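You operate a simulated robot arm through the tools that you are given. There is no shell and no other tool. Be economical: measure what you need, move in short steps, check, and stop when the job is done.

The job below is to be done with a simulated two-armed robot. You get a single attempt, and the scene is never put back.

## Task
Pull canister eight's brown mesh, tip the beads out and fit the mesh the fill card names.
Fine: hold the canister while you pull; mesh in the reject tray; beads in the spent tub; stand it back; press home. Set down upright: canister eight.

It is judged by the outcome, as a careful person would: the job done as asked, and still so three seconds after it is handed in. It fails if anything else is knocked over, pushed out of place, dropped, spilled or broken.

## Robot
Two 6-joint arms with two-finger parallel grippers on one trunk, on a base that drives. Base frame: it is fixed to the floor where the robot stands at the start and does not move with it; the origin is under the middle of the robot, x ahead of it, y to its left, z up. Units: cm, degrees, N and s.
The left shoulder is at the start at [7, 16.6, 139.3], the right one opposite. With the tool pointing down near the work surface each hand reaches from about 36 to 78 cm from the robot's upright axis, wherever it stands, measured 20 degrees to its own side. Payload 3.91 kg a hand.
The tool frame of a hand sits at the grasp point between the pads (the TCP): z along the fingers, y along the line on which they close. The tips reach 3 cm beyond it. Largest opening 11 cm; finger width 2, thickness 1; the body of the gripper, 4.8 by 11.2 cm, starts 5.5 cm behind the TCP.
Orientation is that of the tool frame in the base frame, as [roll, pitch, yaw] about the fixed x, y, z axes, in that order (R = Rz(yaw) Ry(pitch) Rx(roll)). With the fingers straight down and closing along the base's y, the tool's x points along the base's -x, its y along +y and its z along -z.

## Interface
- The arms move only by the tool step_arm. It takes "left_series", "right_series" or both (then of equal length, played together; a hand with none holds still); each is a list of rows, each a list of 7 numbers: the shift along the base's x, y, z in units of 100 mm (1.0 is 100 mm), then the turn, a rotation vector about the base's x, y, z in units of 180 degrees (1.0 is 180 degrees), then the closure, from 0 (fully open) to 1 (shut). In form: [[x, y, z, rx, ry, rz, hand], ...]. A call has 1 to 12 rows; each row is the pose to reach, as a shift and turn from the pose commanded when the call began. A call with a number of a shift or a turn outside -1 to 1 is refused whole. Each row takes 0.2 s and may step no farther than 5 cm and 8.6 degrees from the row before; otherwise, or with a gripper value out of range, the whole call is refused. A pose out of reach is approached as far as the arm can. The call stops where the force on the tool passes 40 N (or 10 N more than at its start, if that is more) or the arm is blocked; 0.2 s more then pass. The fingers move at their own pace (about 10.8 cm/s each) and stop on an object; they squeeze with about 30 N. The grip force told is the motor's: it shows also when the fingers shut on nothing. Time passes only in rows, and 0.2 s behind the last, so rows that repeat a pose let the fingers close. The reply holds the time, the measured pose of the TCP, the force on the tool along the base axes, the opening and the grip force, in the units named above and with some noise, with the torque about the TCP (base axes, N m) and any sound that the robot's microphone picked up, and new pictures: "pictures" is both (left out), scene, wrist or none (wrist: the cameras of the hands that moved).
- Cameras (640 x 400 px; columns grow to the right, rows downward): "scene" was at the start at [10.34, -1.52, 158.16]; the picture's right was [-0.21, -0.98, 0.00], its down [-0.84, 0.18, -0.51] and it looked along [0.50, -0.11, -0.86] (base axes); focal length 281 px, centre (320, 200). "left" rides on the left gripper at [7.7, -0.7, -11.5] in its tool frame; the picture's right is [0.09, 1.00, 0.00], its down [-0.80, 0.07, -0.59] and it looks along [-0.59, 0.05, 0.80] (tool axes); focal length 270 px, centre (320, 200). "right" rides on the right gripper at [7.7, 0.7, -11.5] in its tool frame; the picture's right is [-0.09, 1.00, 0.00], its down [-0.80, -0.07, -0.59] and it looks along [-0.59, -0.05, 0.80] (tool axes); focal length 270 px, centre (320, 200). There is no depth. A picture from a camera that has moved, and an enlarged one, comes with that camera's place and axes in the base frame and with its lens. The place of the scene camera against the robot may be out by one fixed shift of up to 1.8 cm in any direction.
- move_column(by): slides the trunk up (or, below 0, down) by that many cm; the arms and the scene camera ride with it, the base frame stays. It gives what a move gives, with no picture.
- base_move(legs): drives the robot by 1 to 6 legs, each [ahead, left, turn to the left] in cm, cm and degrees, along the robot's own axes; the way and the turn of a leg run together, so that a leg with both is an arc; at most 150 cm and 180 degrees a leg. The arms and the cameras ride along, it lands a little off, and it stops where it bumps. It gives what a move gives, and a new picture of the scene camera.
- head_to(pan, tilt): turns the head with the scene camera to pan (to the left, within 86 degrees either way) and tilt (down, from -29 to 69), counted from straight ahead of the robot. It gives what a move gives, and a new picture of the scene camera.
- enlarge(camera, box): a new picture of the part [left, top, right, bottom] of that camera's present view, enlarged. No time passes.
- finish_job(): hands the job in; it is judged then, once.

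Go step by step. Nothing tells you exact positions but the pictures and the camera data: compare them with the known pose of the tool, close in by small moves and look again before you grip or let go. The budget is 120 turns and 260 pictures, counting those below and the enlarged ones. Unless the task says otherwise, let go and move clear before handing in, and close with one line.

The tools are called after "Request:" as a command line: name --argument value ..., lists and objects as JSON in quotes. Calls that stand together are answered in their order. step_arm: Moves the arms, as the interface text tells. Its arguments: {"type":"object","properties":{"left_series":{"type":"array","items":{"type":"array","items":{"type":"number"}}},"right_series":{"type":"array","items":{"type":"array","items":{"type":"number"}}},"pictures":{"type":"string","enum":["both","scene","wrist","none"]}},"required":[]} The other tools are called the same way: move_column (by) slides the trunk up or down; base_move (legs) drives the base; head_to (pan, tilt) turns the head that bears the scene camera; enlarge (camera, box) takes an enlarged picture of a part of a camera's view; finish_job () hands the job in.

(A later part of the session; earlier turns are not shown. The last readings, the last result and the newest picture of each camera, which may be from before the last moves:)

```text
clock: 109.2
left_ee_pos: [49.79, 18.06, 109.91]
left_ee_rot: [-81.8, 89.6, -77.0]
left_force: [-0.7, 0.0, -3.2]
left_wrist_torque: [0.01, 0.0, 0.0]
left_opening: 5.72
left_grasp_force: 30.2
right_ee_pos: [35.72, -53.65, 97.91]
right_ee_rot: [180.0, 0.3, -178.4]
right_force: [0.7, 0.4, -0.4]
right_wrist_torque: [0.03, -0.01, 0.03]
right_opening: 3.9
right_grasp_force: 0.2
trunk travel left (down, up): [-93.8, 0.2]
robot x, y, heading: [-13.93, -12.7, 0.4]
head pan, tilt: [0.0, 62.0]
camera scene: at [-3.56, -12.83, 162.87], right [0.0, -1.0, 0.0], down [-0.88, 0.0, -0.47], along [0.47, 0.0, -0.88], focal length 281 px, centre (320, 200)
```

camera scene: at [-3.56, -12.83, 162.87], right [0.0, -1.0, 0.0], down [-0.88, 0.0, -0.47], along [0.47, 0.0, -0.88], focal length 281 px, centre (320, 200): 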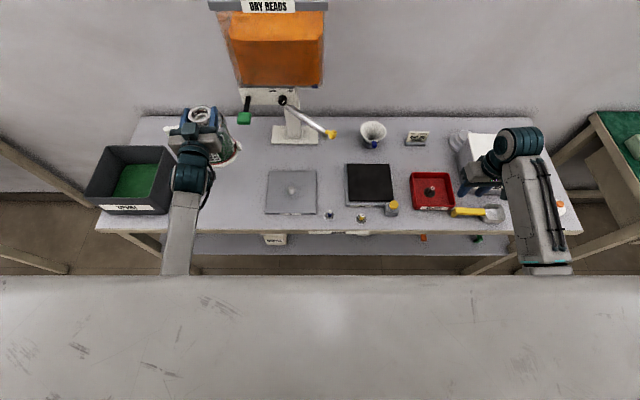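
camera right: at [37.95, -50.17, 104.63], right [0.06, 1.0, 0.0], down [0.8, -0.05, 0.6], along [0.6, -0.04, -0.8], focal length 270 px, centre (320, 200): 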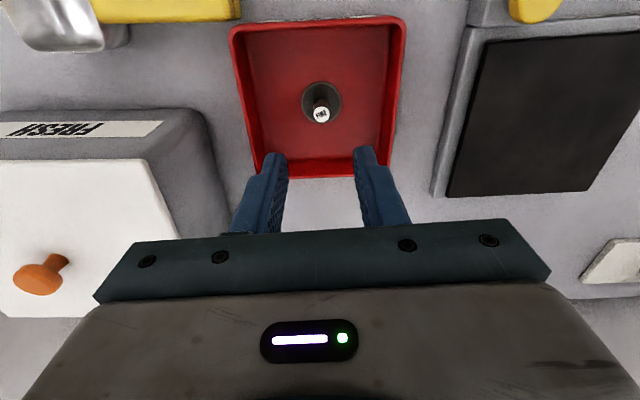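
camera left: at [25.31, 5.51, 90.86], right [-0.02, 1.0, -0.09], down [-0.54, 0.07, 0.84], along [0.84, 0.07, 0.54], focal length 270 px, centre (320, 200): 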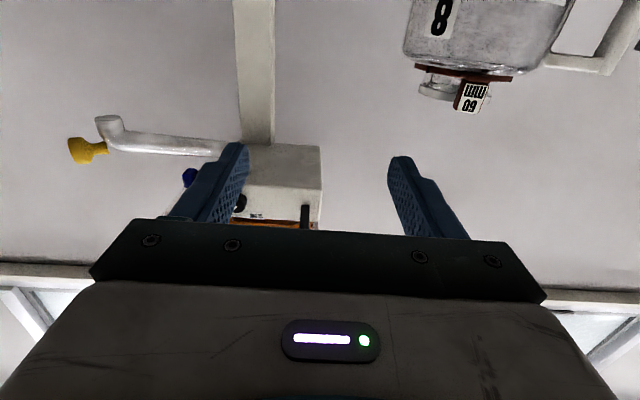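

Canister is clear above the tub rim height. Driving the base 30 cm left (and 3.5 back) to bring it over the SPENT tub.

Request:
base_move --legs '[[-3.5, 30.4, 0]]'

Request:
enlarge --camera "scene" --box '[150, 90, 342, 210]'

```text
clock: 111.2
left_ee_pos: [46.37, 47.65, 110.06]
left_ee_rot: [-81.0, 89.5, -76.4]
left_force: [-0.3, -0.4, -4.0]
left_wrist_torque: [-0.02, 0.05, -0.03]
left_opening: 5.71
left_grasp_force: 29.8
right_ee_pos: [32.09, -24.12, 97.95]
right_ee_rot: [179.9, 0.2, -178.6]
right_force: [-0.2, 0.1, -0.9]
right_wrist_torque: [0.03, -0.02, 0.03]
right_opening: 3.82
right_grasp_force: 0.0
trunk travel left (down, up): [-93.8, 0.2]
robot x, y, heading: [-17.67, 17.21, -0.2]
head pan, tilt: [0.0, 62.0]
camera scene: at [-7.12, 16.91, 162.87], right [0.0, -1.0, 0.0], down [-0.88, 0.0, -0.47], along [0.47, 0.0, -0.88], focal length 281 px, centre (320, 200)
```

scene: 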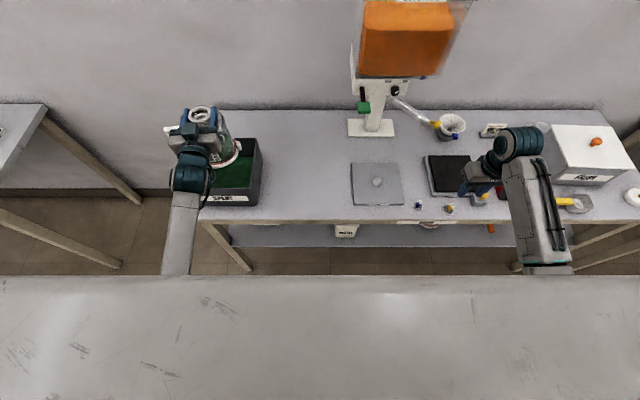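

```text
3.33 times, centred on (246, 150) of scene
camera zoom: at [-7.12, 16.91, 162.87], right [0.0, -1.0, 0.0], down [-0.88, 0.0, -0.47], along [0.47, 0.0, -0.88], focal length 938 px, centre (567, 367)
```

zoom: 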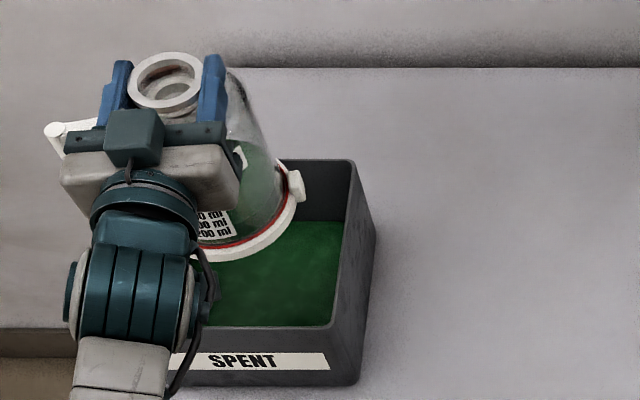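

The canister hangs over the tub (mouth at about (46.4, 47.7)). I'll tip it about the hand's own axis, mouth toward −y and handle upward, in stages, first to about 52°.

Request:
step_arm --left_series '[[0, 0.06, 0, 0.0415, 0.0036, 0, 1], [0, 0.13, 0, 0.083, 0.0073, 0, 1], [0, 0.2, 0, 0.1245, 0.0109, 0, 1], [0, 0.27, -0.05, 0.166, 0.0145, 0, 1], [0, 0.33, -0.12, 0.2075, 0.0181, 0, 1], [0, 0.38, -0.2, 0.249, 0.0218, 0, 1], [0, 0.4, -0.3, 0.29, 0.0254, 0, 1], [0, 0.4, -0.3, 0.29, 0.0254, 0, 1]]' --pictures "scene"

Request:
enlarge --camera "scene" --box '[120, 60, 312, 210]'

```text
clock: 113.0
left_ee_pos: [46.12, 52.63, 105.2]
left_ee_rot: [89.2, 38.2, 94.4]
left_force: [0.6, 0.1, -4.3]
left_wrist_torque: [-0.26, 0.0, 0.0]
left_opening: 5.7
left_grasp_force: 30.2
left hand out of reach, approached as far as the arm can: row 4, 5, 6, 7, 8
right_ee_pos: [31.99, -23.86, 97.93]
right_ee_rot: [179.8, 0.3, -178.7]
right_force: [-0.6, -0.1, -0.2]
right_wrist_torque: [0.02, 0.02, -0.01]
right_opening: 3.86
right_grasp_force: 0.1
trunk travel left (down, up): [-93.8, 0.2]
robot x, y, heading: [-17.25, 17.34, 0.0]
head pan, tilt: [0.0, 62.0]
camera scene: at [-7.16, 17.18, 162.87], right [0.0, -1.0, 0.0], down [-0.88, 0.0, -0.47], along [0.47, 0.0, -0.88], focal length 281 px, centre (320, 200)
```

scene: 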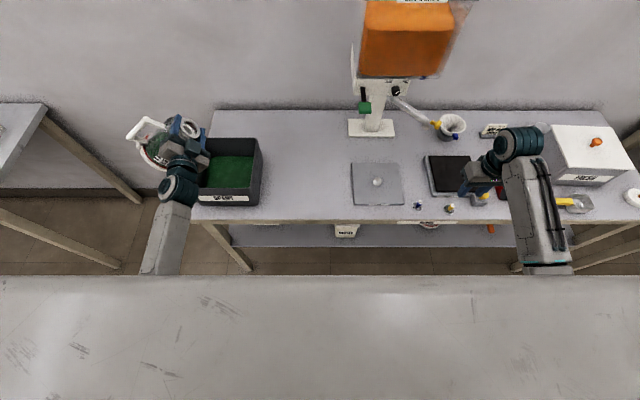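

```text
2.67 times, centred on (216, 135) of scene
camera zoom: at [-7.16, 17.18, 162.87], right [0.0, -1.0, 0.0], down [-0.88, 0.0, -0.47], along [0.47, 0.0, -0.88], focal length 750 px, centre (597, 373)
```

zoom: 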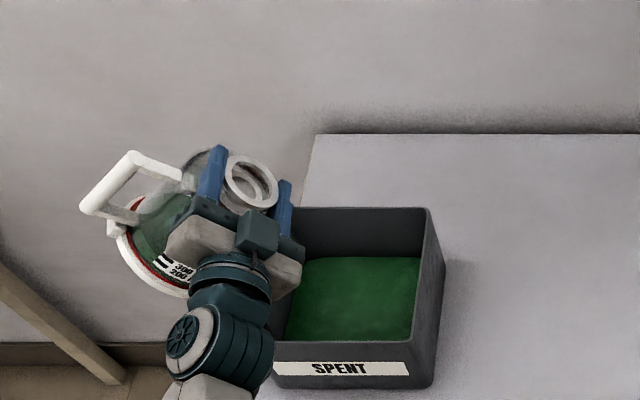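

Tilted 52° with a firm grip, torque small. Continuing to about 90°, easing back toward the tub's middle.

Request:
step_arm --left_series '[[0, -0.05, 0.05, 0.035, 0.003, 0, 1], [0, -0.1, 0.1, 0.07, 0.006, 0, 1], [0, -0.15, 0.1, 0.105, 0.009, 0, 1], [0, -0.2, 0.1, 0.14, 0.012, 0, 1], [0, -0.22, 0.08, 0.175, 0.015, 0, 1], [0, -0.25, 0.05, 0.21, 0.018, 0, 1], [0, -0.25, 0.05, 0.21, 0.018, 0, 1], [0, -0.25, 0.05, 0.21, 0.018, 0, 1]]' --pictures "scene"

Request:
enlarge --camera "scene" --box '[120, 60, 312, 210]'

```text
clock: 114.8
left_ee_pos: [46.07, 50.25, 102.13]
left_ee_rot: [89.3, 0.3, 94.7]
left_force: [-0.4, 0.2, -4.4]
left_wrist_torque: [-0.32, 0.03, 0.01]
left_opening: 5.76
left_grasp_force: 30.0
left hand out of reach, approached as far as the arm can: row 1, 2, 3, 4, 5, 6, 7, 8
right_ee_pos: [32.11, -23.87, 97.97]
right_ee_rot: [-180.0, 0.2, -178.7]
right_force: [-0.4, 0.6, -0.1]
right_wrist_torque: [-0.02, -0.01, -0.02]
right_opening: 3.84
right_grasp_force: 0.1
trunk travel left (down, up): [-93.8, 0.2]
robot x, y, heading: [-17.34, 17.23, -0.1]
head pan, tilt: [0.0, 62.0]
camera scene: at [-7.1, 17.27, 162.87], right [0.0, -1.0, 0.0], down [-0.88, 0.0, -0.47], along [0.47, 0.0, -0.88], focal length 281 px, centre (320, 200)
```

scene: 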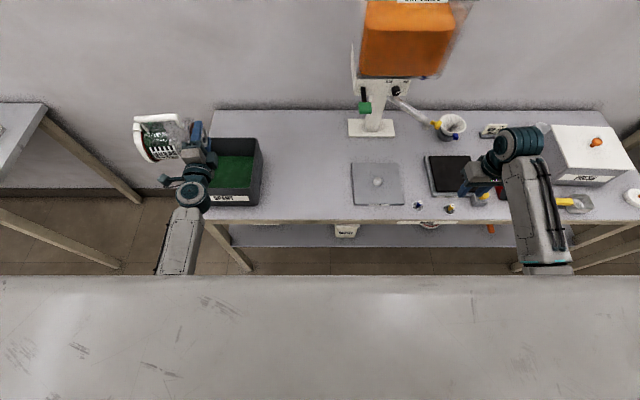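

```text
2.67 times, centred on (216, 135) of scene
camera zoom: at [-7.1, 17.27, 162.87], right [0.0, -1.0, 0.0], down [-0.88, 0.0, -0.47], along [0.47, 0.0, -0.88], focal length 750 px, centre (597, 373)
```

zoom: 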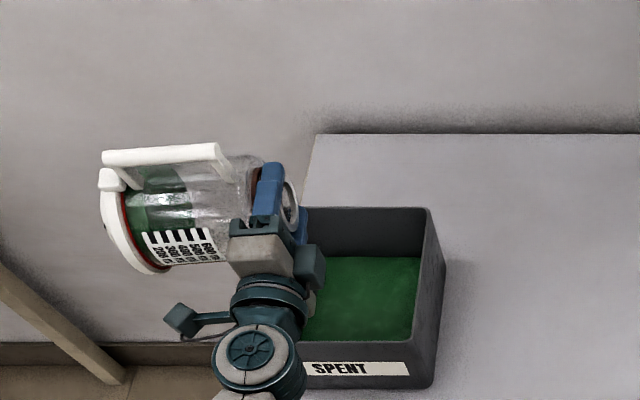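

At 90° the beads are beginning to lie toward the mouth, which is inside the tub's walls. Continuing to about 130°.

Request:
step_arm --left_series '[[0, 0, 0.05, 0.03, 0.003, 0, 1], [0, 0, 0.05, 0.06, 0.005, 0, 1], [0, 0, 0.05, 0.09, 0.008, 0, 1], [0, 0, 0.05, 0.12, 0.01, 0, 1], [0, 0, 0.05, 0.15, 0.013, 0, 1], [0, 0, 0.05, 0.18, 0.016, 0, 1], [0, 0, 0.05, 0.21, 0.018, 0, 1], [0, 0, 0.05, 0.235, 0.02, 0, 1], [0, 0, 0.05, 0.235, 0.02, 0, 1], [0, 0, 0.05, 0.235, 0.02, 0, 1]]' --pictures "scene"

Request:
enlarge --camera "scene" --box '[120, 60, 312, 210]'

```text
clock: 117.0
left_ee_pos: [47.03, 50.72, 100.13]
left_ee_rot: [89.0, -42.2, 95.0]
left_force: [0.7, -0.7, -1.1]
left_wrist_torque: [-0.11, 0.0, -0.02]
left_opening: 5.71
left_grasp_force: 30.0
left hand out of reach, approached as far as the arm can: row 1, 2, 3, 4, 5, 6, 7, 8, 9
right_ee_pos: [32.08, -23.82, 98.06]
right_ee_rot: [179.9, 0.3, -178.7]
right_force: [0.3, -0.4, 0.2]
right_wrist_torque: [0.03, 0.01, 0.0]
right_opening: 3.87
right_grasp_force: 0.0
trunk travel left (down, up): [-93.8, 0.2]
robot x, y, heading: [-17.62, 17.51, -0.5]
head pan, tilt: [0.0, 62.0]
camera scene: at [-7.17, 17.2, 162.87], right [0.0, -1.0, 0.0], down [-0.88, 0.0, -0.47], along [0.47, 0.0, -0.88], focal length 281 px, centre (320, 200)
```

scene: 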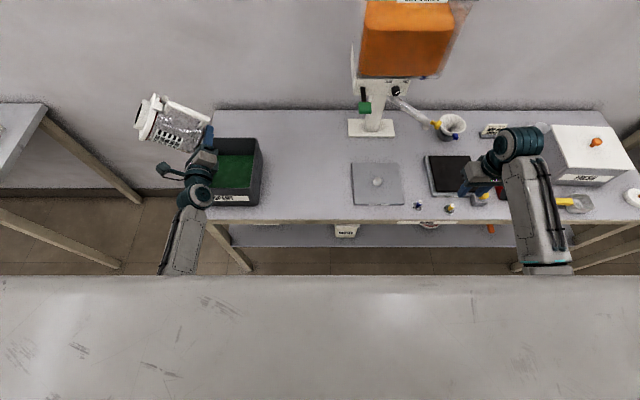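

```text
2.67 times, centred on (216, 135) of scene
camera zoom: at [-7.17, 17.2, 162.87], right [0.0, -1.0, 0.0], down [-0.88, 0.0, -0.47], along [0.47, 0.0, -0.88], focal length 750 px, centre (597, 373)
```

zoom: 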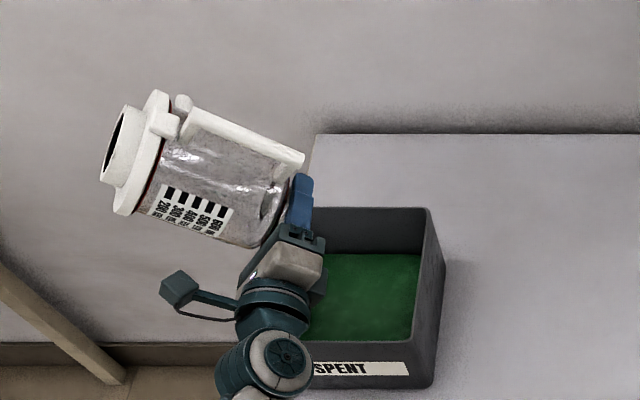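

The canister has emptied: load dropped from 4.4 N to about 1 N. I'll hold a moment, tilt a touch more, and check for leftovers or stray beads.

Request:
step_arm --left_series '[[0, 0, 0, 0.03, 0.003, 0, 1], [0, 0, 0, 0.06, 0.005, 0, 1], [0, 0, 0, 0.06, 0.005, 0, 1], [0, 0, 0, 0.06, 0.005, 0, 1], [0, 0, 0, 0.06, 0.005, 0, 1]]' --pictures "none"

Request:
enlarge --camera "scene" --box '[140, 80, 300, 210]'

```text
clock: 118.2
left_ee_pos: [47.31, 50.89, 99.88]
left_ee_rot: [88.4, -53.1, 95.0]
left_force: [-0.6, -0.3, -2.5]
left_wrist_torque: [-0.09, 0.0, 0.0]
left_opening: 5.73
left_grasp_force: 30.5
left hand out of reach, approached as far as the arm can: row 1, 2, 3, 4, 5
right_ee_pos: [32.05, -23.86, 97.99]
right_ee_rot: [179.9, 0.3, -178.6]
right_force: [-0.3, 0.3, -0.5]
right_wrist_torque: [0.04, 0.02, 0.06]
right_opening: 3.85
right_grasp_force: 0.1
trunk travel left (down, up): [-93.8, 0.2]
robot x, y, heading: [-17.53, 17.34, 0.1]
head pan, tilt: [0.0, 62.0]
```

```text
3.08 times, centred on (220, 145) of scene
camera zoom: at [-7.16, 17.19, 162.87], right [0.0, -1.0, 0.0], down [-0.88, 0.0, -0.47], along [0.47, 0.0, -0.88], focal length 866 px, centre (628, 369)
```

zoom: 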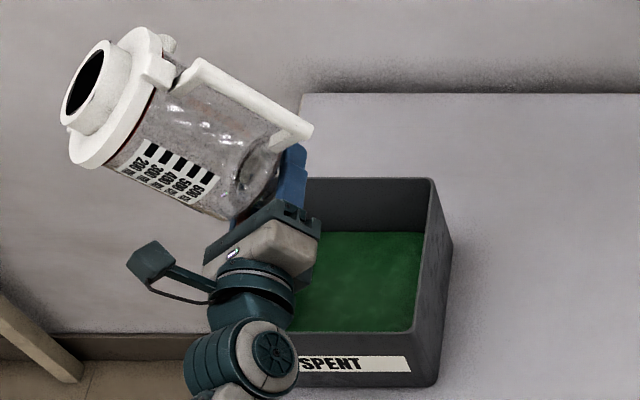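

The canister is empty and I see no stray beads. Rotating it back upright in two stages, rising as it swings.

Request:
step_arm --left_series '[[0, -0.05, 0.04, -0.04, -0.0035, 0, 1], [0, -0.1, 0.08, -0.08, -0.007, 0, 1], [0, -0.15, 0.12, -0.12, -0.0105, 0, 1], [0, -0.2, 0.16, -0.16, -0.014, 0, 1], [0, -0.25, 0.2, -0.2, -0.0175, 0, 1], [0, -0.3, 0.25, -0.24, -0.021, 0, 1], [0, -0.3, 0.3, -0.28, -0.0245, 0, 1], [0, -0.3, 0.35, -0.32, -0.028, 0, 1], [0, -0.3, 0.4, -0.36, -0.0315, 0, 1], [0, -0.3, 0.45, -0.395, -0.0345, 0, 1], [0, -0.3, 0.45, -0.395, -0.0345, 0, 1]]' --pictures "scene"

```text
clock: 120.7
left_ee_pos: [47.39, 48.02, 102.64]
left_ee_rot: [89.5, 18.4, 94.7]
left_force: [0.4, 0.3, -2.1]
left_wrist_torque: [-0.17, 0.0, -0.01]
left_opening: 5.73
left_grasp_force: 29.5
left hand out of reach, approached as far as the arm can: row 1, 2, 3, 4, 5, 6, 7, 8, 9, 10, 11
right_ee_pos: [32.02, -23.84, 98.01]
right_ee_rot: [179.9, 0.3, -178.5]
right_force: [0.4, -0.2, -0.4]
right_wrist_torque: [-0.02, 0.01, 0.0]
right_opening: 3.83
right_grasp_force: 0.1
trunk travel left (down, up): [-93.8, 0.2]
robot x, y, heading: [-17.3, 16.88, 0.1]
head pan, tilt: [0.0, 62.0]
camera scene: at [-7.18, 17.18, 162.87], right [0.0, -1.0, 0.0], down [-0.88, 0.0, -0.47], along [0.47, 0.0, -0.88], focal length 281 px, centre (320, 200)
```

scene: 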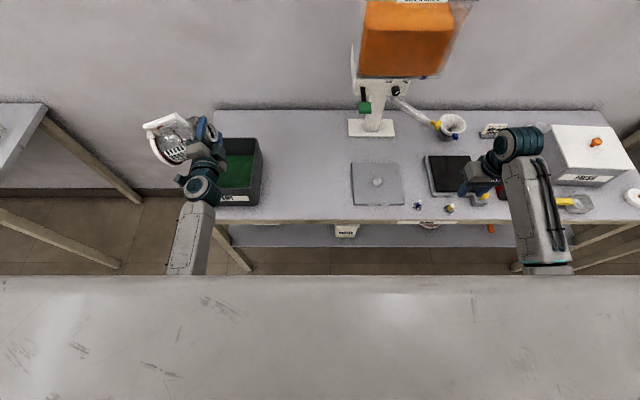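

Request:
step_arm --left_series '[[0, 0, 0.2, 0, 0, 0, 1], [0, 0, 0.4, 0, 0, 0, 1], [0, 0, 0.6, 0, 0, 0, 1], [0, 0, 0.8, 0, 0, 0, 1], [0, 0, 0.8, 0, 0, 0, 1]]' --pictures "none"

```text
clock: 121.8
left_ee_pos: [47.32, 47.97, 102.89]
left_ee_rot: [89.2, 18.3, 94.6]
left_force: [0.2, -0.2, -2.5]
left_wrist_torque: [-0.19, 0.02, 0.01]
left_opening: 5.73
left_grasp_force: 29.8
left hand out of reach, approached as far as the arm can: row 1, 2, 3, 4, 5
right_ee_pos: [32.01, -23.95, 98.15]
right_ee_rot: [179.9, 0.5, -178.6]
right_force: [-0.3, -0.3, 0.4]
right_wrist_torque: [0.04, 0.0, 0.01]
right_opening: 3.85
right_grasp_force: 0.1
trunk travel left (down, up): [-93.8, 0.2]
robot x, y, heading: [-17.08, 17.15, 0.1]
head pan, tilt: [0.0, 62.0]
```

Height is limited while tilted, so I'll first move 4 cm toward −y (base edge passes above the far wall with clearance), then continue righting it.

Request:
step_arm --left_series '[[0, -0.15, 0.05, 0, 0, 0, 1], [0, -0.3, 0.1, 0, 0, 0, 1], [0, -0.4, 0.1, 0, 0, 0, 1], [0, -0.4, 0.15, -0.04, -0.0035, 0, 1], [0, -0.4, 0.25, -0.08, -0.007, 0, 1], [0, -0.4, 0.35, -0.12, -0.0105, 0, 1], [0, -0.4, 0.4, -0.16, -0.014, 0, 1], [0, -0.4, 0.4, -0.16, -0.014, 0, 1]]' --pictures "scene"

```text
clock: 123.7
left_ee_pos: [47.44, 44.21, 105.01]
left_ee_rot: [88.9, 47.4, 94.4]
left_force: [0.8, 0.2, -3.2]
left_wrist_torque: [-0.15, 0.03, -0.03]
left_opening: 5.72
left_grasp_force: 29.6
left hand out of reach, approached as far as the arm can: row 1, 2, 3, 4, 5, 6, 7, 8
right_ee_pos: [32.11, -23.9, 98.04]
right_ee_rot: [179.9, 0.3, -178.5]
right_force: [-0.3, 0.3, 0.0]
right_wrist_torque: [-0.02, 0.02, -0.02]
right_opening: 3.86
right_grasp_force: 0.0
trunk travel left (down, up): [-93.8, 0.2]
robot x, y, heading: [-17.2, 17.08, 0.1]
head pan, tilt: [0.0, 62.0]
camera scene: at [-7.19, 17.17, 162.87], right [0.0, -1.0, 0.0], down [-0.88, 0.0, -0.47], along [0.47, 0.0, -0.88], focal length 281 px, centre (320, 200)
```

scene: 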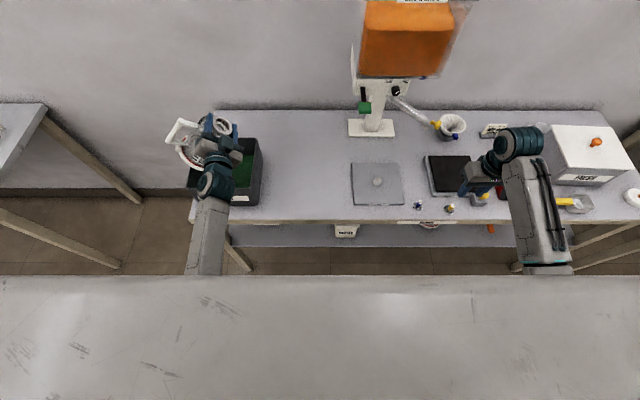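

Request:
step_arm --left_series '[[0, 0.05, 0.1, -0.04, -0.0035, 0, 1], [0, 0.1, 0.2, -0.08, -0.007, 0, 1], [0, 0.15, 0.3, -0.12, -0.0105, 0, 1], [0, 0.2, 0.4, -0.16, -0.014, 0, 1], [0, 0.25, 0.45, -0.2, -0.0175, 0, 1], [0, 0.3, 0.5, -0.2367, -0.0207, 0, 1], [0, 0.3, 0.5, -0.2367, -0.0207, 0, 1]]' --pictures "scene"

Request:
enlarge --camera "scene" --box '[140, 80, 300, 210]'

```text
clock: 125.2
left_ee_pos: [47.4, 46.99, 112.02]
left_ee_rot: [-11.2, 89.7, -6.0]
left_force: [0.8, 0.0, -2.4]
left_wrist_torque: [-0.02, 0.04, 0.01]
left_opening: 5.72
left_grasp_force: 30.6
left hand out of reach, approached as far as the arm can: row 1, 2, 3, 4
right_ee_pos: [32.11, -23.94, 98.03]
right_ee_rot: [179.9, 0.3, -178.7]
right_force: [-0.1, -0.8, -0.5]
right_wrist_torque: [0.01, -0.02, -0.01]
right_opening: 3.86
right_grasp_force: 0.1
trunk travel left (down, up): [-93.8, 0.2]
robot x, y, heading: [-17.87, 16.85, 0.0]
head pan, tilt: [0.0, 62.0]
camera scene: at [-7.18, 17.18, 162.87], right [0.0, -1.0, 0.0], down [-0.88, 0.0, -0.47], along [0.47, 0.0, -0.88], focal length 281 px, centre (320, 200)
```

scene: 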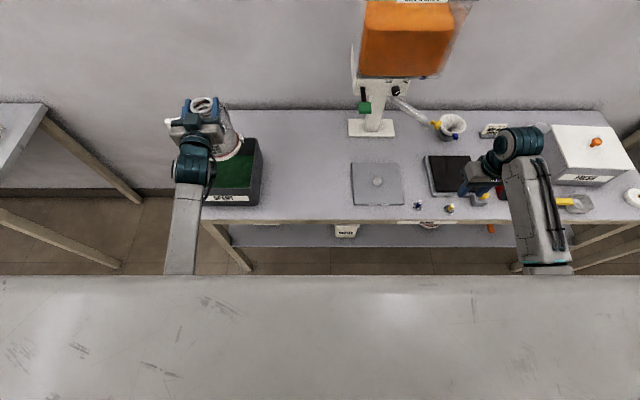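

```text
3.08 times, centred on (220, 145) of scene
camera zoom: at [-7.18, 17.18, 162.87], right [0.0, -1.0, 0.0], down [-0.88, 0.0, -0.47], along [0.47, 0.0, -0.88], focal length 866 px, centre (628, 369)
```

zoom: 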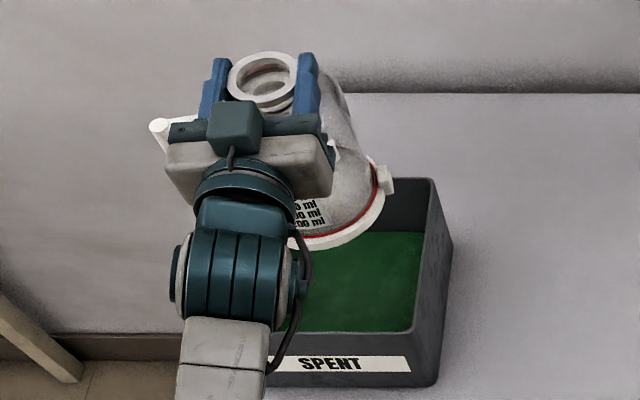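

Upright again. Driving 28 cm right to bring the canister back over its spot.

Request:
base_move --legs '[[0, -28.1, 0]]'

Request:
enlarge --camera "scene" --box '[120, 100, 312, 220]'

```text
clock: 127.2
left_ee_pos: [47.4, 19.26, 111.9]
left_ee_rot: [-8.9, 89.8, -3.5]
left_force: [0.6, -1.0, -3.5]
left_wrist_torque: [0.01, 0.02, -0.02]
left_opening: 5.73
left_grasp_force: 30.1
right_ee_pos: [32.25, -51.56, 98.01]
right_ee_rot: [179.9, 0.2, -178.4]
right_force: [0.2, -0.1, -0.5]
right_wrist_torque: [-0.02, 0.0, -0.02]
right_opening: 3.83
right_grasp_force: 0.0
trunk travel left (down, up): [-93.8, 0.2]
robot x, y, heading: [-17.29, -10.75, 0.0]
head pan, tilt: [0.0, 62.0]
camera scene: at [-7.1, -10.61, 162.87], right [0.0, -1.0, 0.0], down [-0.88, -0.01, -0.47], along [0.47, 0.0, -0.88], focal length 281 px, centre (320, 200)
```

scene: 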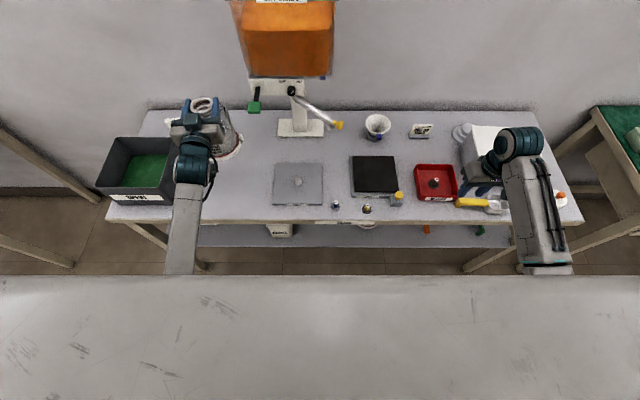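

```text
3.33 times, centred on (216, 160) of scene
camera zoom: at [-7.1, -10.61, 162.87], right [0.0, -1.0, 0.0], down [-0.88, -0.01, -0.47], along [0.47, 0.0, -0.88], focal length 938 px, centre (667, 333)
```

zoom: 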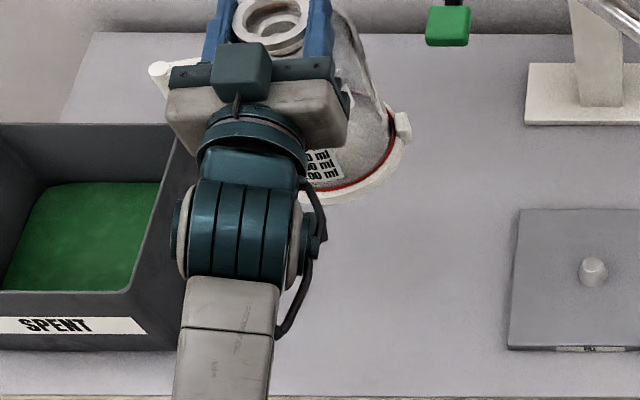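

Positioned over its original spot. Lowering.

Request:
step_arm --left_series '[[0, -0.01, -0.25, 0, 0, 0, 1], [-0.01, -0.02, -0.5, 0, 0, 0, 1], [-0.01, -0.02, -0.75, 0, 0, 0, 1], [-0.01, -0.02, -1.0, 0, 0, 0, 1], [-0.01, -0.02, -1.0, 0, 0, 0, 1]]' --pictures "none"

Request:
step_arm --left_series '[[0, 0, -0.2, 0, 0, 0, 1], [0, 0, -0.4, 0, 0, 0, 1], [0, 0, -0.55, 0, 0, 0, 1], [0, 0, -0.62, 0, 0, 0, 1], [0, 0, -0.66, 0, 0, 0, 1], [0, 0, -0.68, 0, 0, 0, 1]]' --pictures "none"

Request:
enlarge --camera "scene" --box '[140, 110, 300, 210]'

```text
clock: 128.4
left_ee_pos: [47.21, 18.81, 101.94]
left_ee_rot: [0.5, 89.8, 5.9]
left_force: [0.2, -0.4, -3.5]
left_wrist_torque: [-0.03, 0.04, -0.02]
left_opening: 5.72
left_grasp_force: 30.4
right_ee_pos: [32.18, -51.81, 98.05]
right_ee_rot: [179.9, 0.3, -178.5]
right_force: [-0.2, 0.8, 0.6]
right_wrist_torque: [0.02, 0.0, 0.02]
right_opening: 3.87
right_grasp_force: 0.1
trunk travel left (down, up): [-93.8, 0.2]
robot x, y, heading: [-17.14, -10.6, 0.4]
head pan, tilt: [0.0, 62.0]
```

```text
clock: 129.8
left_ee_pos: [47.45, 18.87, 95.21]
left_ee_rot: [14.2, 89.6, 19.7]
left_force: [-0.2, 0.4, -2.2]
left_wrist_torque: [0.01, 0.03, -0.01]
left_opening: 5.71
left_grasp_force: 29.7
right_ee_pos: [32.2, -51.84, 97.96]
right_ee_rot: [179.9, 0.2, -178.4]
right_force: [-0.3, -0.3, 0.2]
right_wrist_torque: [0.01, 0.0, -0.01]
right_opening: 3.86
right_grasp_force: 0.1
trunk travel left (down, up): [-93.8, 0.2]
robot x, y, heading: [-17.34, -11.05, 0.2]
head pan, tilt: [0.0, 62.0]
```

```text
4.00 times, centred on (220, 160) of scene
camera zoom: at [-7.1, -10.89, 162.87], right [0.0, -1.0, 0.0], down [-0.88, 0.0, -0.47], along [0.47, 0.0, -0.88], focal length 1126 px, centre (720, 360)
```

zoom: 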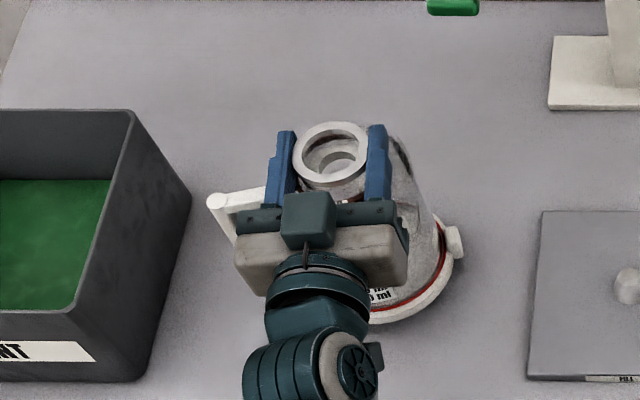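

Request:
step_arm --left_series '[[0, 0, -0.02, 0, 0, 0, 1], [0, 0, -0.04, 0, 0, 0, 1], [0, 0, -0.055, 0, 0, 0, 1], [0, 0, -0.07, 0, 0, 0, 1], [0, 0, -0.07, 0, 0, 0, 1]]' --pictures "none"

```text
clock: 131.0
left_ee_pos: [47.15, 18.84, 94.76]
left_ee_rot: [10.8, 89.6, 16.2]
left_force: [0.5, -1.2, 5.2]
left_wrist_torque: [-0.1, -0.46, 0.0]
left_opening: 5.72
left_grasp_force: 30.0
right_ee_pos: [32.12, -51.86, 98.06]
right_ee_rot: [179.9, 0.3, -178.4]
right_force: [-0.1, 0.4, -1.1]
right_wrist_torque: [-0.01, 0.02, 0.0]
right_opening: 3.86
right_grasp_force: 0.0
trunk travel left (down, up): [-93.8, 0.2]
robot x, y, heading: [-17.0, -10.6, 0.3]
head pan, tilt: [0.0, 62.0]
```

The canister stands on the bench (5 N contact). Opening and backing straight out.

Request:
step_arm --left_series '[[0, 0, 0, 0, 0, 0, 0.45], [0, 0, 0, 0, 0, 0, 0.35], [0, 0, 0, 0, 0, 0, 0.25], [0, 0, 0, 0, 0, 0, 0.25], [-0.2, -0.018, 0, 0, 0, 0, 0.25], [-0.45, -0.042, 0, 0, 0, 0, 0.25], [-0.7, -0.065, 0, 0, 0, 0, 0.25], [-1.0, -0.09, 0, 0, 0, 0, 0.25]]' --pictures "none"

Request:
enlarge --camera "scene" --box '[140, 110, 300, 210]'

Request:
enlarge --camera "scene" --box '[300, 180, 420, 240]'

```text
clock: 132.8
left_ee_pos: [37.15, 17.89, 94.62]
left_ee_rot: [10.1, 89.7, 15.4]
left_force: [-0.2, 0.9, -0.4]
left_wrist_torque: [0.02, 0.02, 0.0]
left_opening: 8.24
left_grasp_force: 0.1
right_ee_pos: [32.06, -51.93, 98.16]
right_ee_rot: [180.0, 0.3, -178.4]
right_force: [0.0, 0.0, 0.7]
right_wrist_torque: [-0.02, -0.02, 0.02]
right_opening: 3.84
right_grasp_force: 0.0
trunk travel left (down, up): [-93.8, 0.2]
robot x, y, heading: [-16.76, -10.91, 0.2]
head pan, tilt: [0.0, 62.0]
```

```text
4.00 times, centred on (220, 160) of scene
camera zoom: at [-7.38, -10.93, 162.9], right [0.0, -1.0, 0.0], down [-0.88, 0.0, -0.47], along [0.47, 0.0, -0.88], focal length 1126 px, centre (720, 360)
```

zoom: 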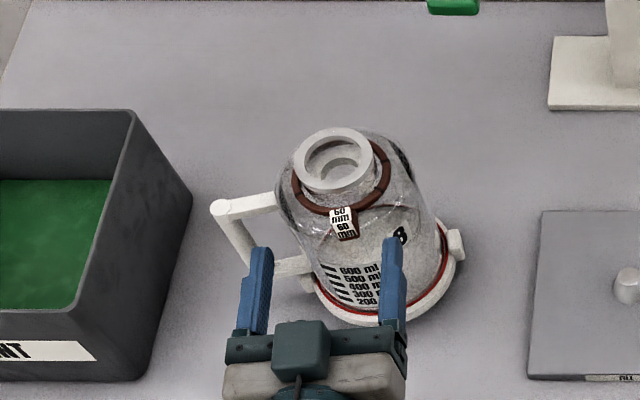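

```text
5.33 times, centred on (360, 210) of scene
camera zoom: at [-7.38, -10.93, 162.9], right [0.0, -1.0, 0.0], down [-0.88, 0.0, -0.47], along [0.47, 0.0, -0.88], focal length 1501 px, centre (107, 147)
```

zoom: 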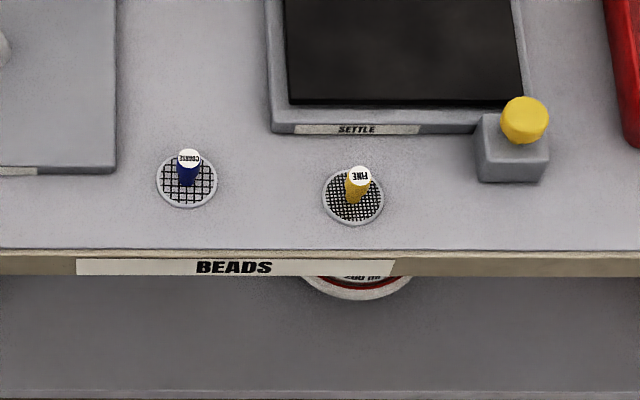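

Canister stands empty and upright at its spot. Now to the stance that worked for fitting (about (−27, 18)); the coarse mesh can be picked up from there too.

Request:
base_move --legs '[[-10, 0, 0], [0, 28.8, 0]]'

Request:
step_arm --left_series '[[0, 0, 0, 0.006, 0.02, -0.02, 0.4], [0, 0, 0, 0.012, 0.04, -0.04, 0.5], [0, 0, 0, 0.015, 0.06, -0.06, 0.6], [0, -0.1, 0, 0.018, 0.08, -0.08, 0.62], [0, -0.2, 0, 0.02, 0.1, -0.1, 0.62], [0, -0.3, 0, 0.02, 0.11, -0.113, 0.62], [0, -0.3, 0, 0.02, 0.11, -0.113, 0.62]]' --right_series '[[0.1, -0.1, 0, 0, 0, 0, 0.65], [0.3, -0.1, 0, 0, 0, 0, 0.65], [0.5, 0, 0, 0, 0, 0, 0.65], [0.7, 0.1, 0, 0, 0, 0, 0.65], [0.9, 0.2, 0, 0, 0, 0, 0.65], [1.0, 0.3, 0, 0, 0, 0, 0.65], [1.0, 0.3, 0, 0, 0, 0, 0.65]]' --pictures "both"

```text
clock: 135.6
left_ee_pos: [27.25, 46.75, 94.53]
left_ee_rot: [29.9, 89.7, 34.9]
left_force: [0.0, 0.1, 0.1]
left_wrist_torque: [-0.04, 0.04, 0.02]
left_opening: 8.26
left_grasp_force: 0.1
right_ee_pos: [21.83, -22.85, 97.91]
right_ee_rot: [179.9, 0.3, -178.7]
right_force: [0.4, 0.3, -0.2]
right_wrist_torque: [0.01, 0.01, 0.02]
right_opening: 3.87
right_grasp_force: 0.1
trunk travel left (down, up): [-93.8, 0.2]
robot x, y, heading: [-27.69, 18.16, -0.2]
head pan, tilt: [0.0, 62.0]
camera scene: at [-17.26, 18.11, 162.87], right [0.0, -1.0, 0.0], down [-0.88, 0.0, -0.47], along [0.47, 0.0, -0.88], focal length 281 px, centre (320, 200)
```

scene: 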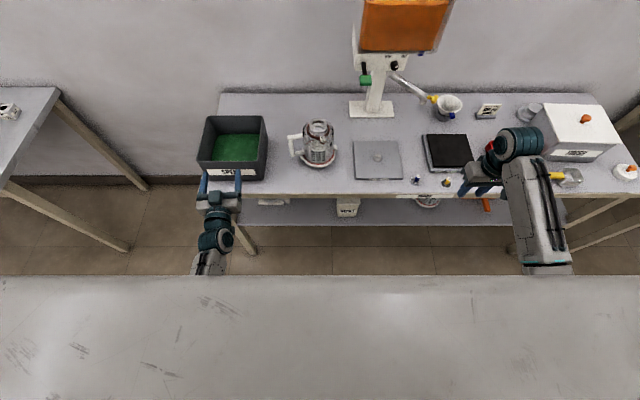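

```text
clock: 137.2
left_ee_pos: [27.23, 43.95, 94.52]
left_ee_rot: [174.7, 70.2, 159.1]
left_force: [0.1, -0.2, 0.5]
left_wrist_torque: [-0.02, -0.02, -0.01]
left_opening: 4.17
left_grasp_force: 0.0
left hand out of reach, approached as far as the arm can: row 3, 4
right_ee_pos: [31.91, -19.72, 98.17]
right_ee_rot: [179.9, 0.2, -178.7]
right_force: [0.8, 0.3, -0.5]
right_wrist_torque: [0.0, 0.01, 0.01]
right_opening: 3.85
right_grasp_force: 0.0
trunk travel left (down, up): [-93.8, 0.2]
robot x, y, heading: [-27.54, 18.58, -0.1]
head pan, tilt: [0.0, 62.0]
camera scene: at [-17.37, 18.33, 162.88], right [0.0, -1.0, 0.0], down [-0.88, 0.0, -0.47], along [0.47, 0.0, -0.88], focal length 281 px, centre (320, 200)
camera right: at [24.23, -19.32, 109.49], right [0.07, 1.0, 0.0], down [0.8, -0.05, 0.6], along [0.6, -0.04, -0.8], focal length 270 px, centre (320, 200)
camera left: at [14.27, 46.92, 91.11], right [0.24, 0.97, -0.05], down [-0.27, 0.12, 0.96], along [0.93, -0.22, 0.29], focal length 270 px, centre (320, 200)
```

scene: 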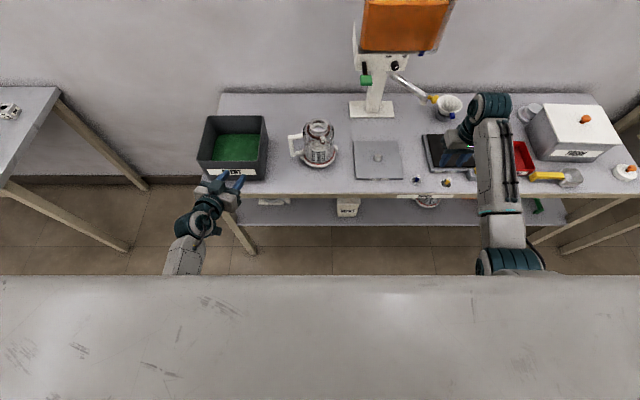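
right: 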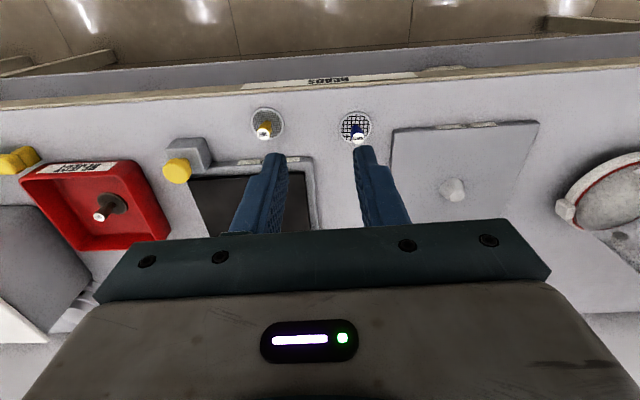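
left: 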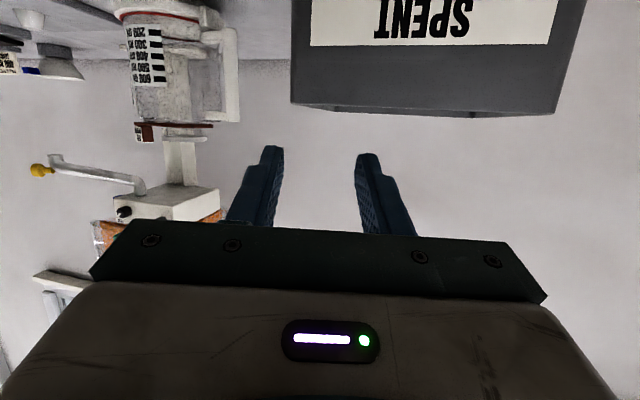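

The coarse (blue) mesh is at about (36.4, −15.95). The right hand goes above it while the left hand comes around toward the handle.

Request:
step_arm --left_series '[[0, -0.25, 0, 0, 0, 0, 0.62], [0, -0.5, 0, 0, 0, 0, 0.62], [0, -0.75, 0, 0, 0, 0, 0.62], [0.1, -1.0, 0, 0, 0, 0, 0.62], [0.2, -1.0, 0, 0, 0, 0, 0.62], [0.2, -1.0, 0, 0, 0, 0, 0.62]]' --right_series '[[0.15, 0.12, 0, 0, 0, 0, 0.65], [0.3, 0.25, 0, 0, 0, 0, 0.65], [0.45, 0.375, 0, 0, 0, 0, 0.65], [0.45, 0.375, -0.3, 0, 0, 0, 0.65], [0.45, 0.375, -0.6, 0, 0, 0, 0.65], [0.45, 0.375, -0.9, 0, 0, 0, 0.65]]' --pictures "wrist"

Request:
enlarge --camera "right" --box '[200, 60, 440, 210]'

```text
clock: 138.6
left_ee_pos: [29.17, 34.07, 94.33]
left_ee_rot: [174.7, 70.3, 159.3]
left_force: [-0.4, 0.7, -0.6]
left_wrist_torque: [0.01, 0.0, 0.0]
left_opening: 4.19
left_grasp_force: 0.1
right_ee_pos: [36.31, -15.59, 88.93]
right_ee_rot: [180.0, 0.3, -178.6]
right_force: [0.0, 0.2, -0.3]
right_wrist_torque: [-0.01, 0.01, -0.03]
right_opening: 3.85
right_grasp_force: 0.1
trunk travel left (down, up): [-93.8, 0.2]
robot x, y, heading: [-27.09, 18.53, -0.2]
head pan, tilt: [0.0, 62.0]
camera right: at [28.6, -15.35, 100.42], right [0.06, 1.0, 0.0], down [0.8, -0.05, 0.6], along [0.6, -0.04, -0.8], focal length 270 px, centre (320, 200)
camera left: at [16.23, 37.0, 91.05], right [0.24, 0.97, -0.05], down [-0.27, 0.12, 0.96], along [0.93, -0.22, 0.29], focal length 270 px, centre (320, 200)
```

right: 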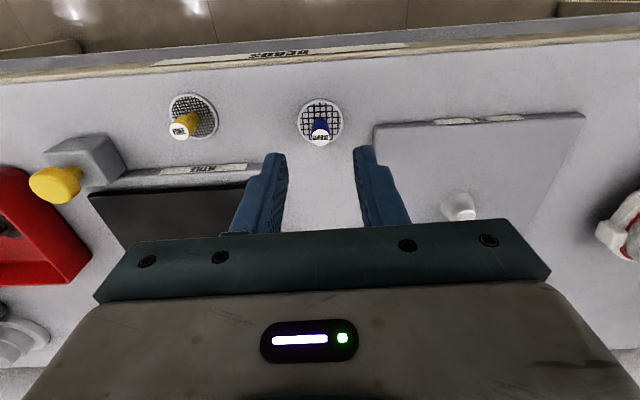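
left: 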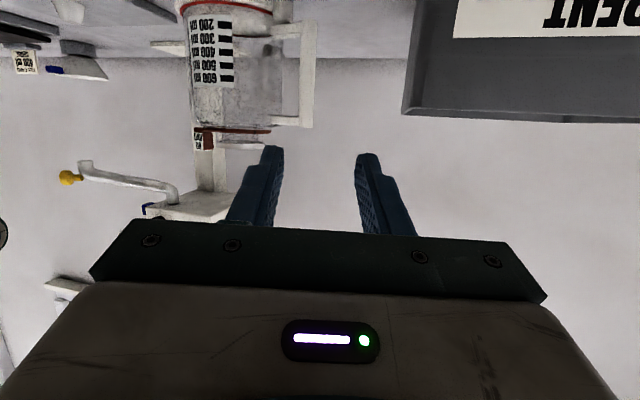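

```text
2.67 times, centred on (320, 135) of right
camera zoom: at [28.6, -15.35, 100.42], right [0.06, 1.0, 0.0], down [0.8, -0.05, 0.6], along [0.6, -0.04, -0.8], focal length 721 px, centre (320, 373)
```

zoom: 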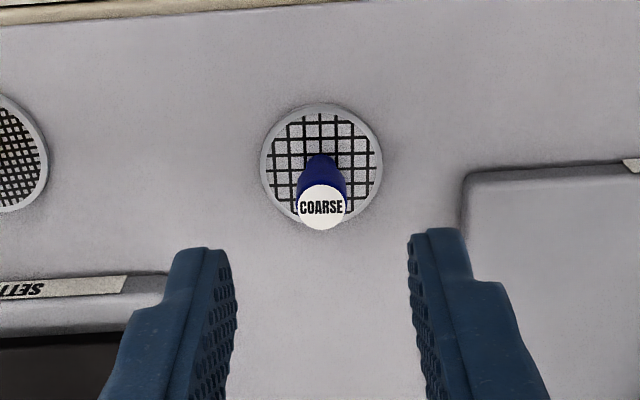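

COARSE confirmed, knob at (36.95, −15.87). Centring and descending onto it.

Request:
step_arm --right_series '[[0.03, -0.01, -0.1, 0, 0, 0, 0.65], [0.062, -0.018, -0.25, 0, 0, 0, 0.65], [0.062, -0.018, -0.4, 0, 0, 0, 0.65], [0.062, -0.018, -0.4, 0, 0, 0, 0.65]]' --pictures "none"

Request:
enlarge --camera "right" --box '[200, 60, 440, 210]'

```text
clock: 139.6
left_ee_pos: [29.14, 33.93, 94.44]
left_ee_rot: [174.6, 70.2, 159.1]
left_force: [0.7, -0.4, 0.3]
left_wrist_torque: [-0.01, -0.04, 0.02]
left_opening: 4.19
left_grasp_force: 0.0
right_ee_pos: [36.98, -16.1, 84.96]
right_ee_rot: [179.8, 0.4, -178.7]
right_force: [0.1, 0.5, 0.3]
right_wrist_torque: [-0.02, -0.03, 0.01]
right_opening: 3.85
right_grasp_force: 0.0
trunk travel left (down, up): [-93.8, 0.2]
robot x, y, heading: [-27.63, 18.52, -0.1]
head pan, tilt: [0.0, 62.0]
```

```text
2.67 times, centred on (320, 135) of right
camera zoom: at [29.29, -15.63, 96.45], right [0.07, 1.0, 0.0], down [0.8, -0.05, 0.6], along [0.6, -0.04, -0.8], focal length 721 px, centre (320, 373)
```

zoom: 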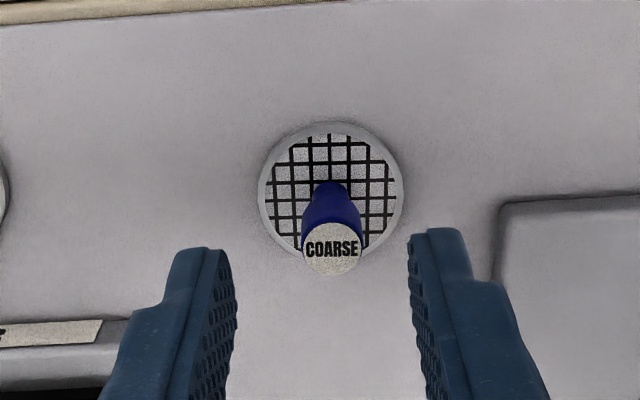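

Request:
step_arm --right_series '[[0, 0.02, -0.1, 0, 0, 0, 0.65], [0, 0.02, -0.19, 0, 0, 0, 0.65], [0, 0.02, -0.19, 0, 0, 0, 0.65], [0, 0.02, -0.19, 0, 0, 0, 0.8], [0, 0.02, -0.19, 0, 0, 0, 1], [0, 0.02, -0.19, 0, 0, 0, 1]]' --pictures "none"

Request:
enlarge --camera "right" --box '[200, 60, 440, 210]'

```text
clock: 141.0
left_ee_pos: [29.14, 33.98, 94.38]
left_ee_rot: [174.7, 70.4, 159.2]
left_force: [-0.1, -0.1, -1.2]
left_wrist_torque: [0.0, 0.06, 0.05]
left_opening: 4.18
left_grasp_force: 0.1
right_ee_pos: [36.95, -15.91, 83.18]
right_ee_rot: [179.9, 0.3, -178.8]
right_force: [-0.1, 0.0, 2.0]
right_wrist_torque: [0.04, 0.01, -0.01]
right_opening: 1.16
right_grasp_force: 29.8
trunk travel left (down, up): [-93.8, 0.2]
robot x, y, heading: [-27.9, 18.59, 0.0]
head pan, tilt: [0.0, 62.0]
```

```text
2.67 times, centred on (320, 135) of right
camera zoom: at [29.31, -15.47, 94.58], right [0.07, 1.0, 0.0], down [0.8, -0.05, 0.6], along [0.6, -0.04, -0.8], focal length 721 px, centre (320, 373)
```

zoom: 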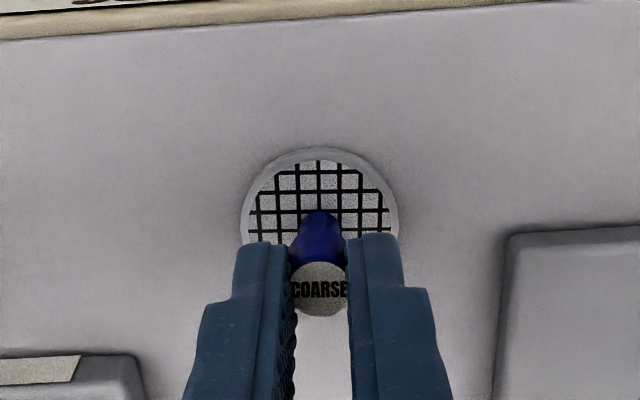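

Coarse mesh gripped. Lifting it, while the left hand moves to its pre-grasp by the handle.

Request:
step_arm --right_series '[[0, 0, 0.1, 0, 0, 0, 1], [0, 0, 0.3, 0, 0, 0, 1], [-0.05, 0, 0.55, 0, 0, 0, 1], [-0.1, 0, 0.8, 0, 0, 0, 1], [-0.1, 0, 1.0, 0, 0, 0, 1], [-0.1, 0.1, 1.0, 0, 0, 0, 1]]' --left_series '[[0.1, -0.15, 0, 0, 0, 0, 0.62], [0.25, -0.34, -0.05, 0, 0, 0, 0.62], [0.45, -0.34, -0.12, 0, 0, 0, 0.62], [0.69, -0.34, -0.2, 0, 0, 0, 0.65], [0.69, -0.34, -0.24, 0, 0, 0, 0.65], [0.69, -0.34, -0.24, 0, 0, 0, 0.65]]' --pictures "wrist"

Request:
step_arm --right_series '[[0, 0.25, 0.3, 0, 0, 0, 1], [0, 0.5, 0.6, 0, 0, 0, 1], [0, 0.75, 0.85, 0, 0, 0, 1], [0, 1.0, 0.85, 0, 0, 0, 1], [0, 1.0, 0.85, 0, 0, 0, 1]]' --pictures "scene"

```text
clock: 142.4
left_ee_pos: [36.22, 30.56, 91.88]
left_ee_rot: [174.8, 70.3, 159.3]
left_force: [0.5, 0.9, 1.3]
left_wrist_torque: [-0.01, 0.02, -0.01]
left_opening: 3.84
left_grasp_force: 0.2
right_ee_pos: [35.84, -14.95, 93.19]
right_ee_rot: [180.0, 0.3, -178.7]
right_force: [0.6, 0.2, 0.5]
right_wrist_torque: [0.01, 0.01, 0.01]
right_opening: 1.16
right_grasp_force: 30.0
trunk travel left (down, up): [-93.8, 0.2]
robot x, y, heading: [-27.5, 18.5, 0.1]
head pan, tilt: [0.0, 62.0]
camera right: at [28.18, -14.53, 104.61], right [0.07, 1.0, 0.0], down [0.8, -0.05, 0.6], along [0.6, -0.04, -0.8], focal length 270 px, centre (320, 200)
camera left: at [23.15, 33.48, 88.57], right [0.24, 0.97, -0.05], down [-0.27, 0.12, 0.96], along [0.93, -0.22, 0.29], focal length 270 px, centre (320, 200)
```

right: 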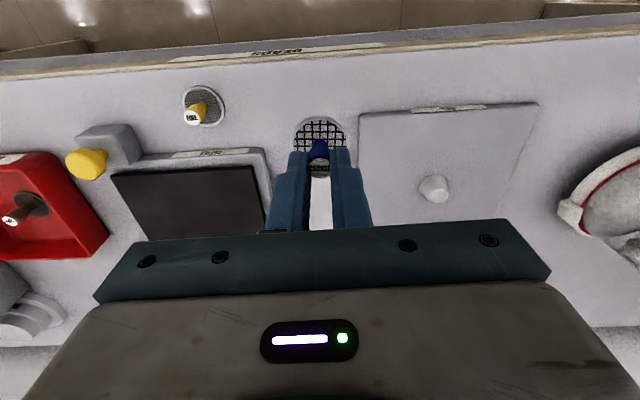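
left: 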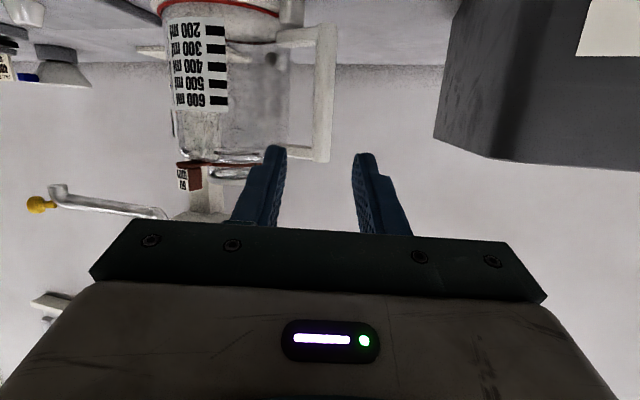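

```text
clock: 143.6
left_ee_pos: [36.23, 30.43, 91.9]
left_ee_rot: [174.6, 70.2, 159.1]
left_force: [0.7, -0.1, -0.9]
left_wrist_torque: [0.0, 0.01, -0.01]
left_opening: 3.86
left_grasp_force: 0.1
right_ee_pos: [36.13, -4.93, 101.55]
right_ee_rot: [179.9, 0.3, -178.8]
right_force: [0.0, -0.1, 0.0]
right_wrist_torque: [-0.04, 0.03, -0.01]
right_opening: 1.11
right_grasp_force: 29.8
trunk travel left (down, up): [-93.8, 0.2]
robot x, y, heading: [-27.63, 18.87, -0.0]
head pan, tilt: [0.0, 62.0]
camera scene: at [-17.28, 18.33, 162.88], right [0.0, -1.0, 0.0], down [-0.88, 0.0, -0.47], along [0.47, 0.0, -0.88], focal length 281 px, centre (320, 200)
```

scene: 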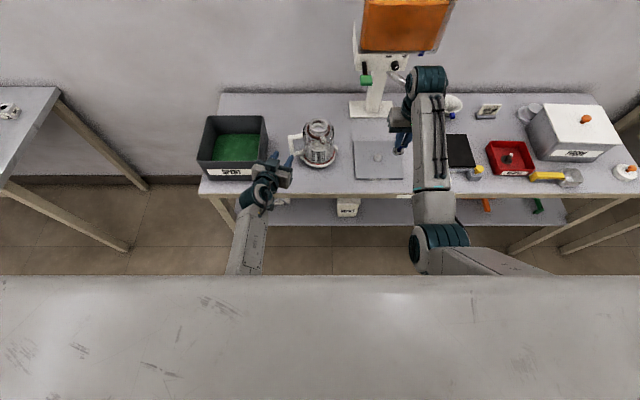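

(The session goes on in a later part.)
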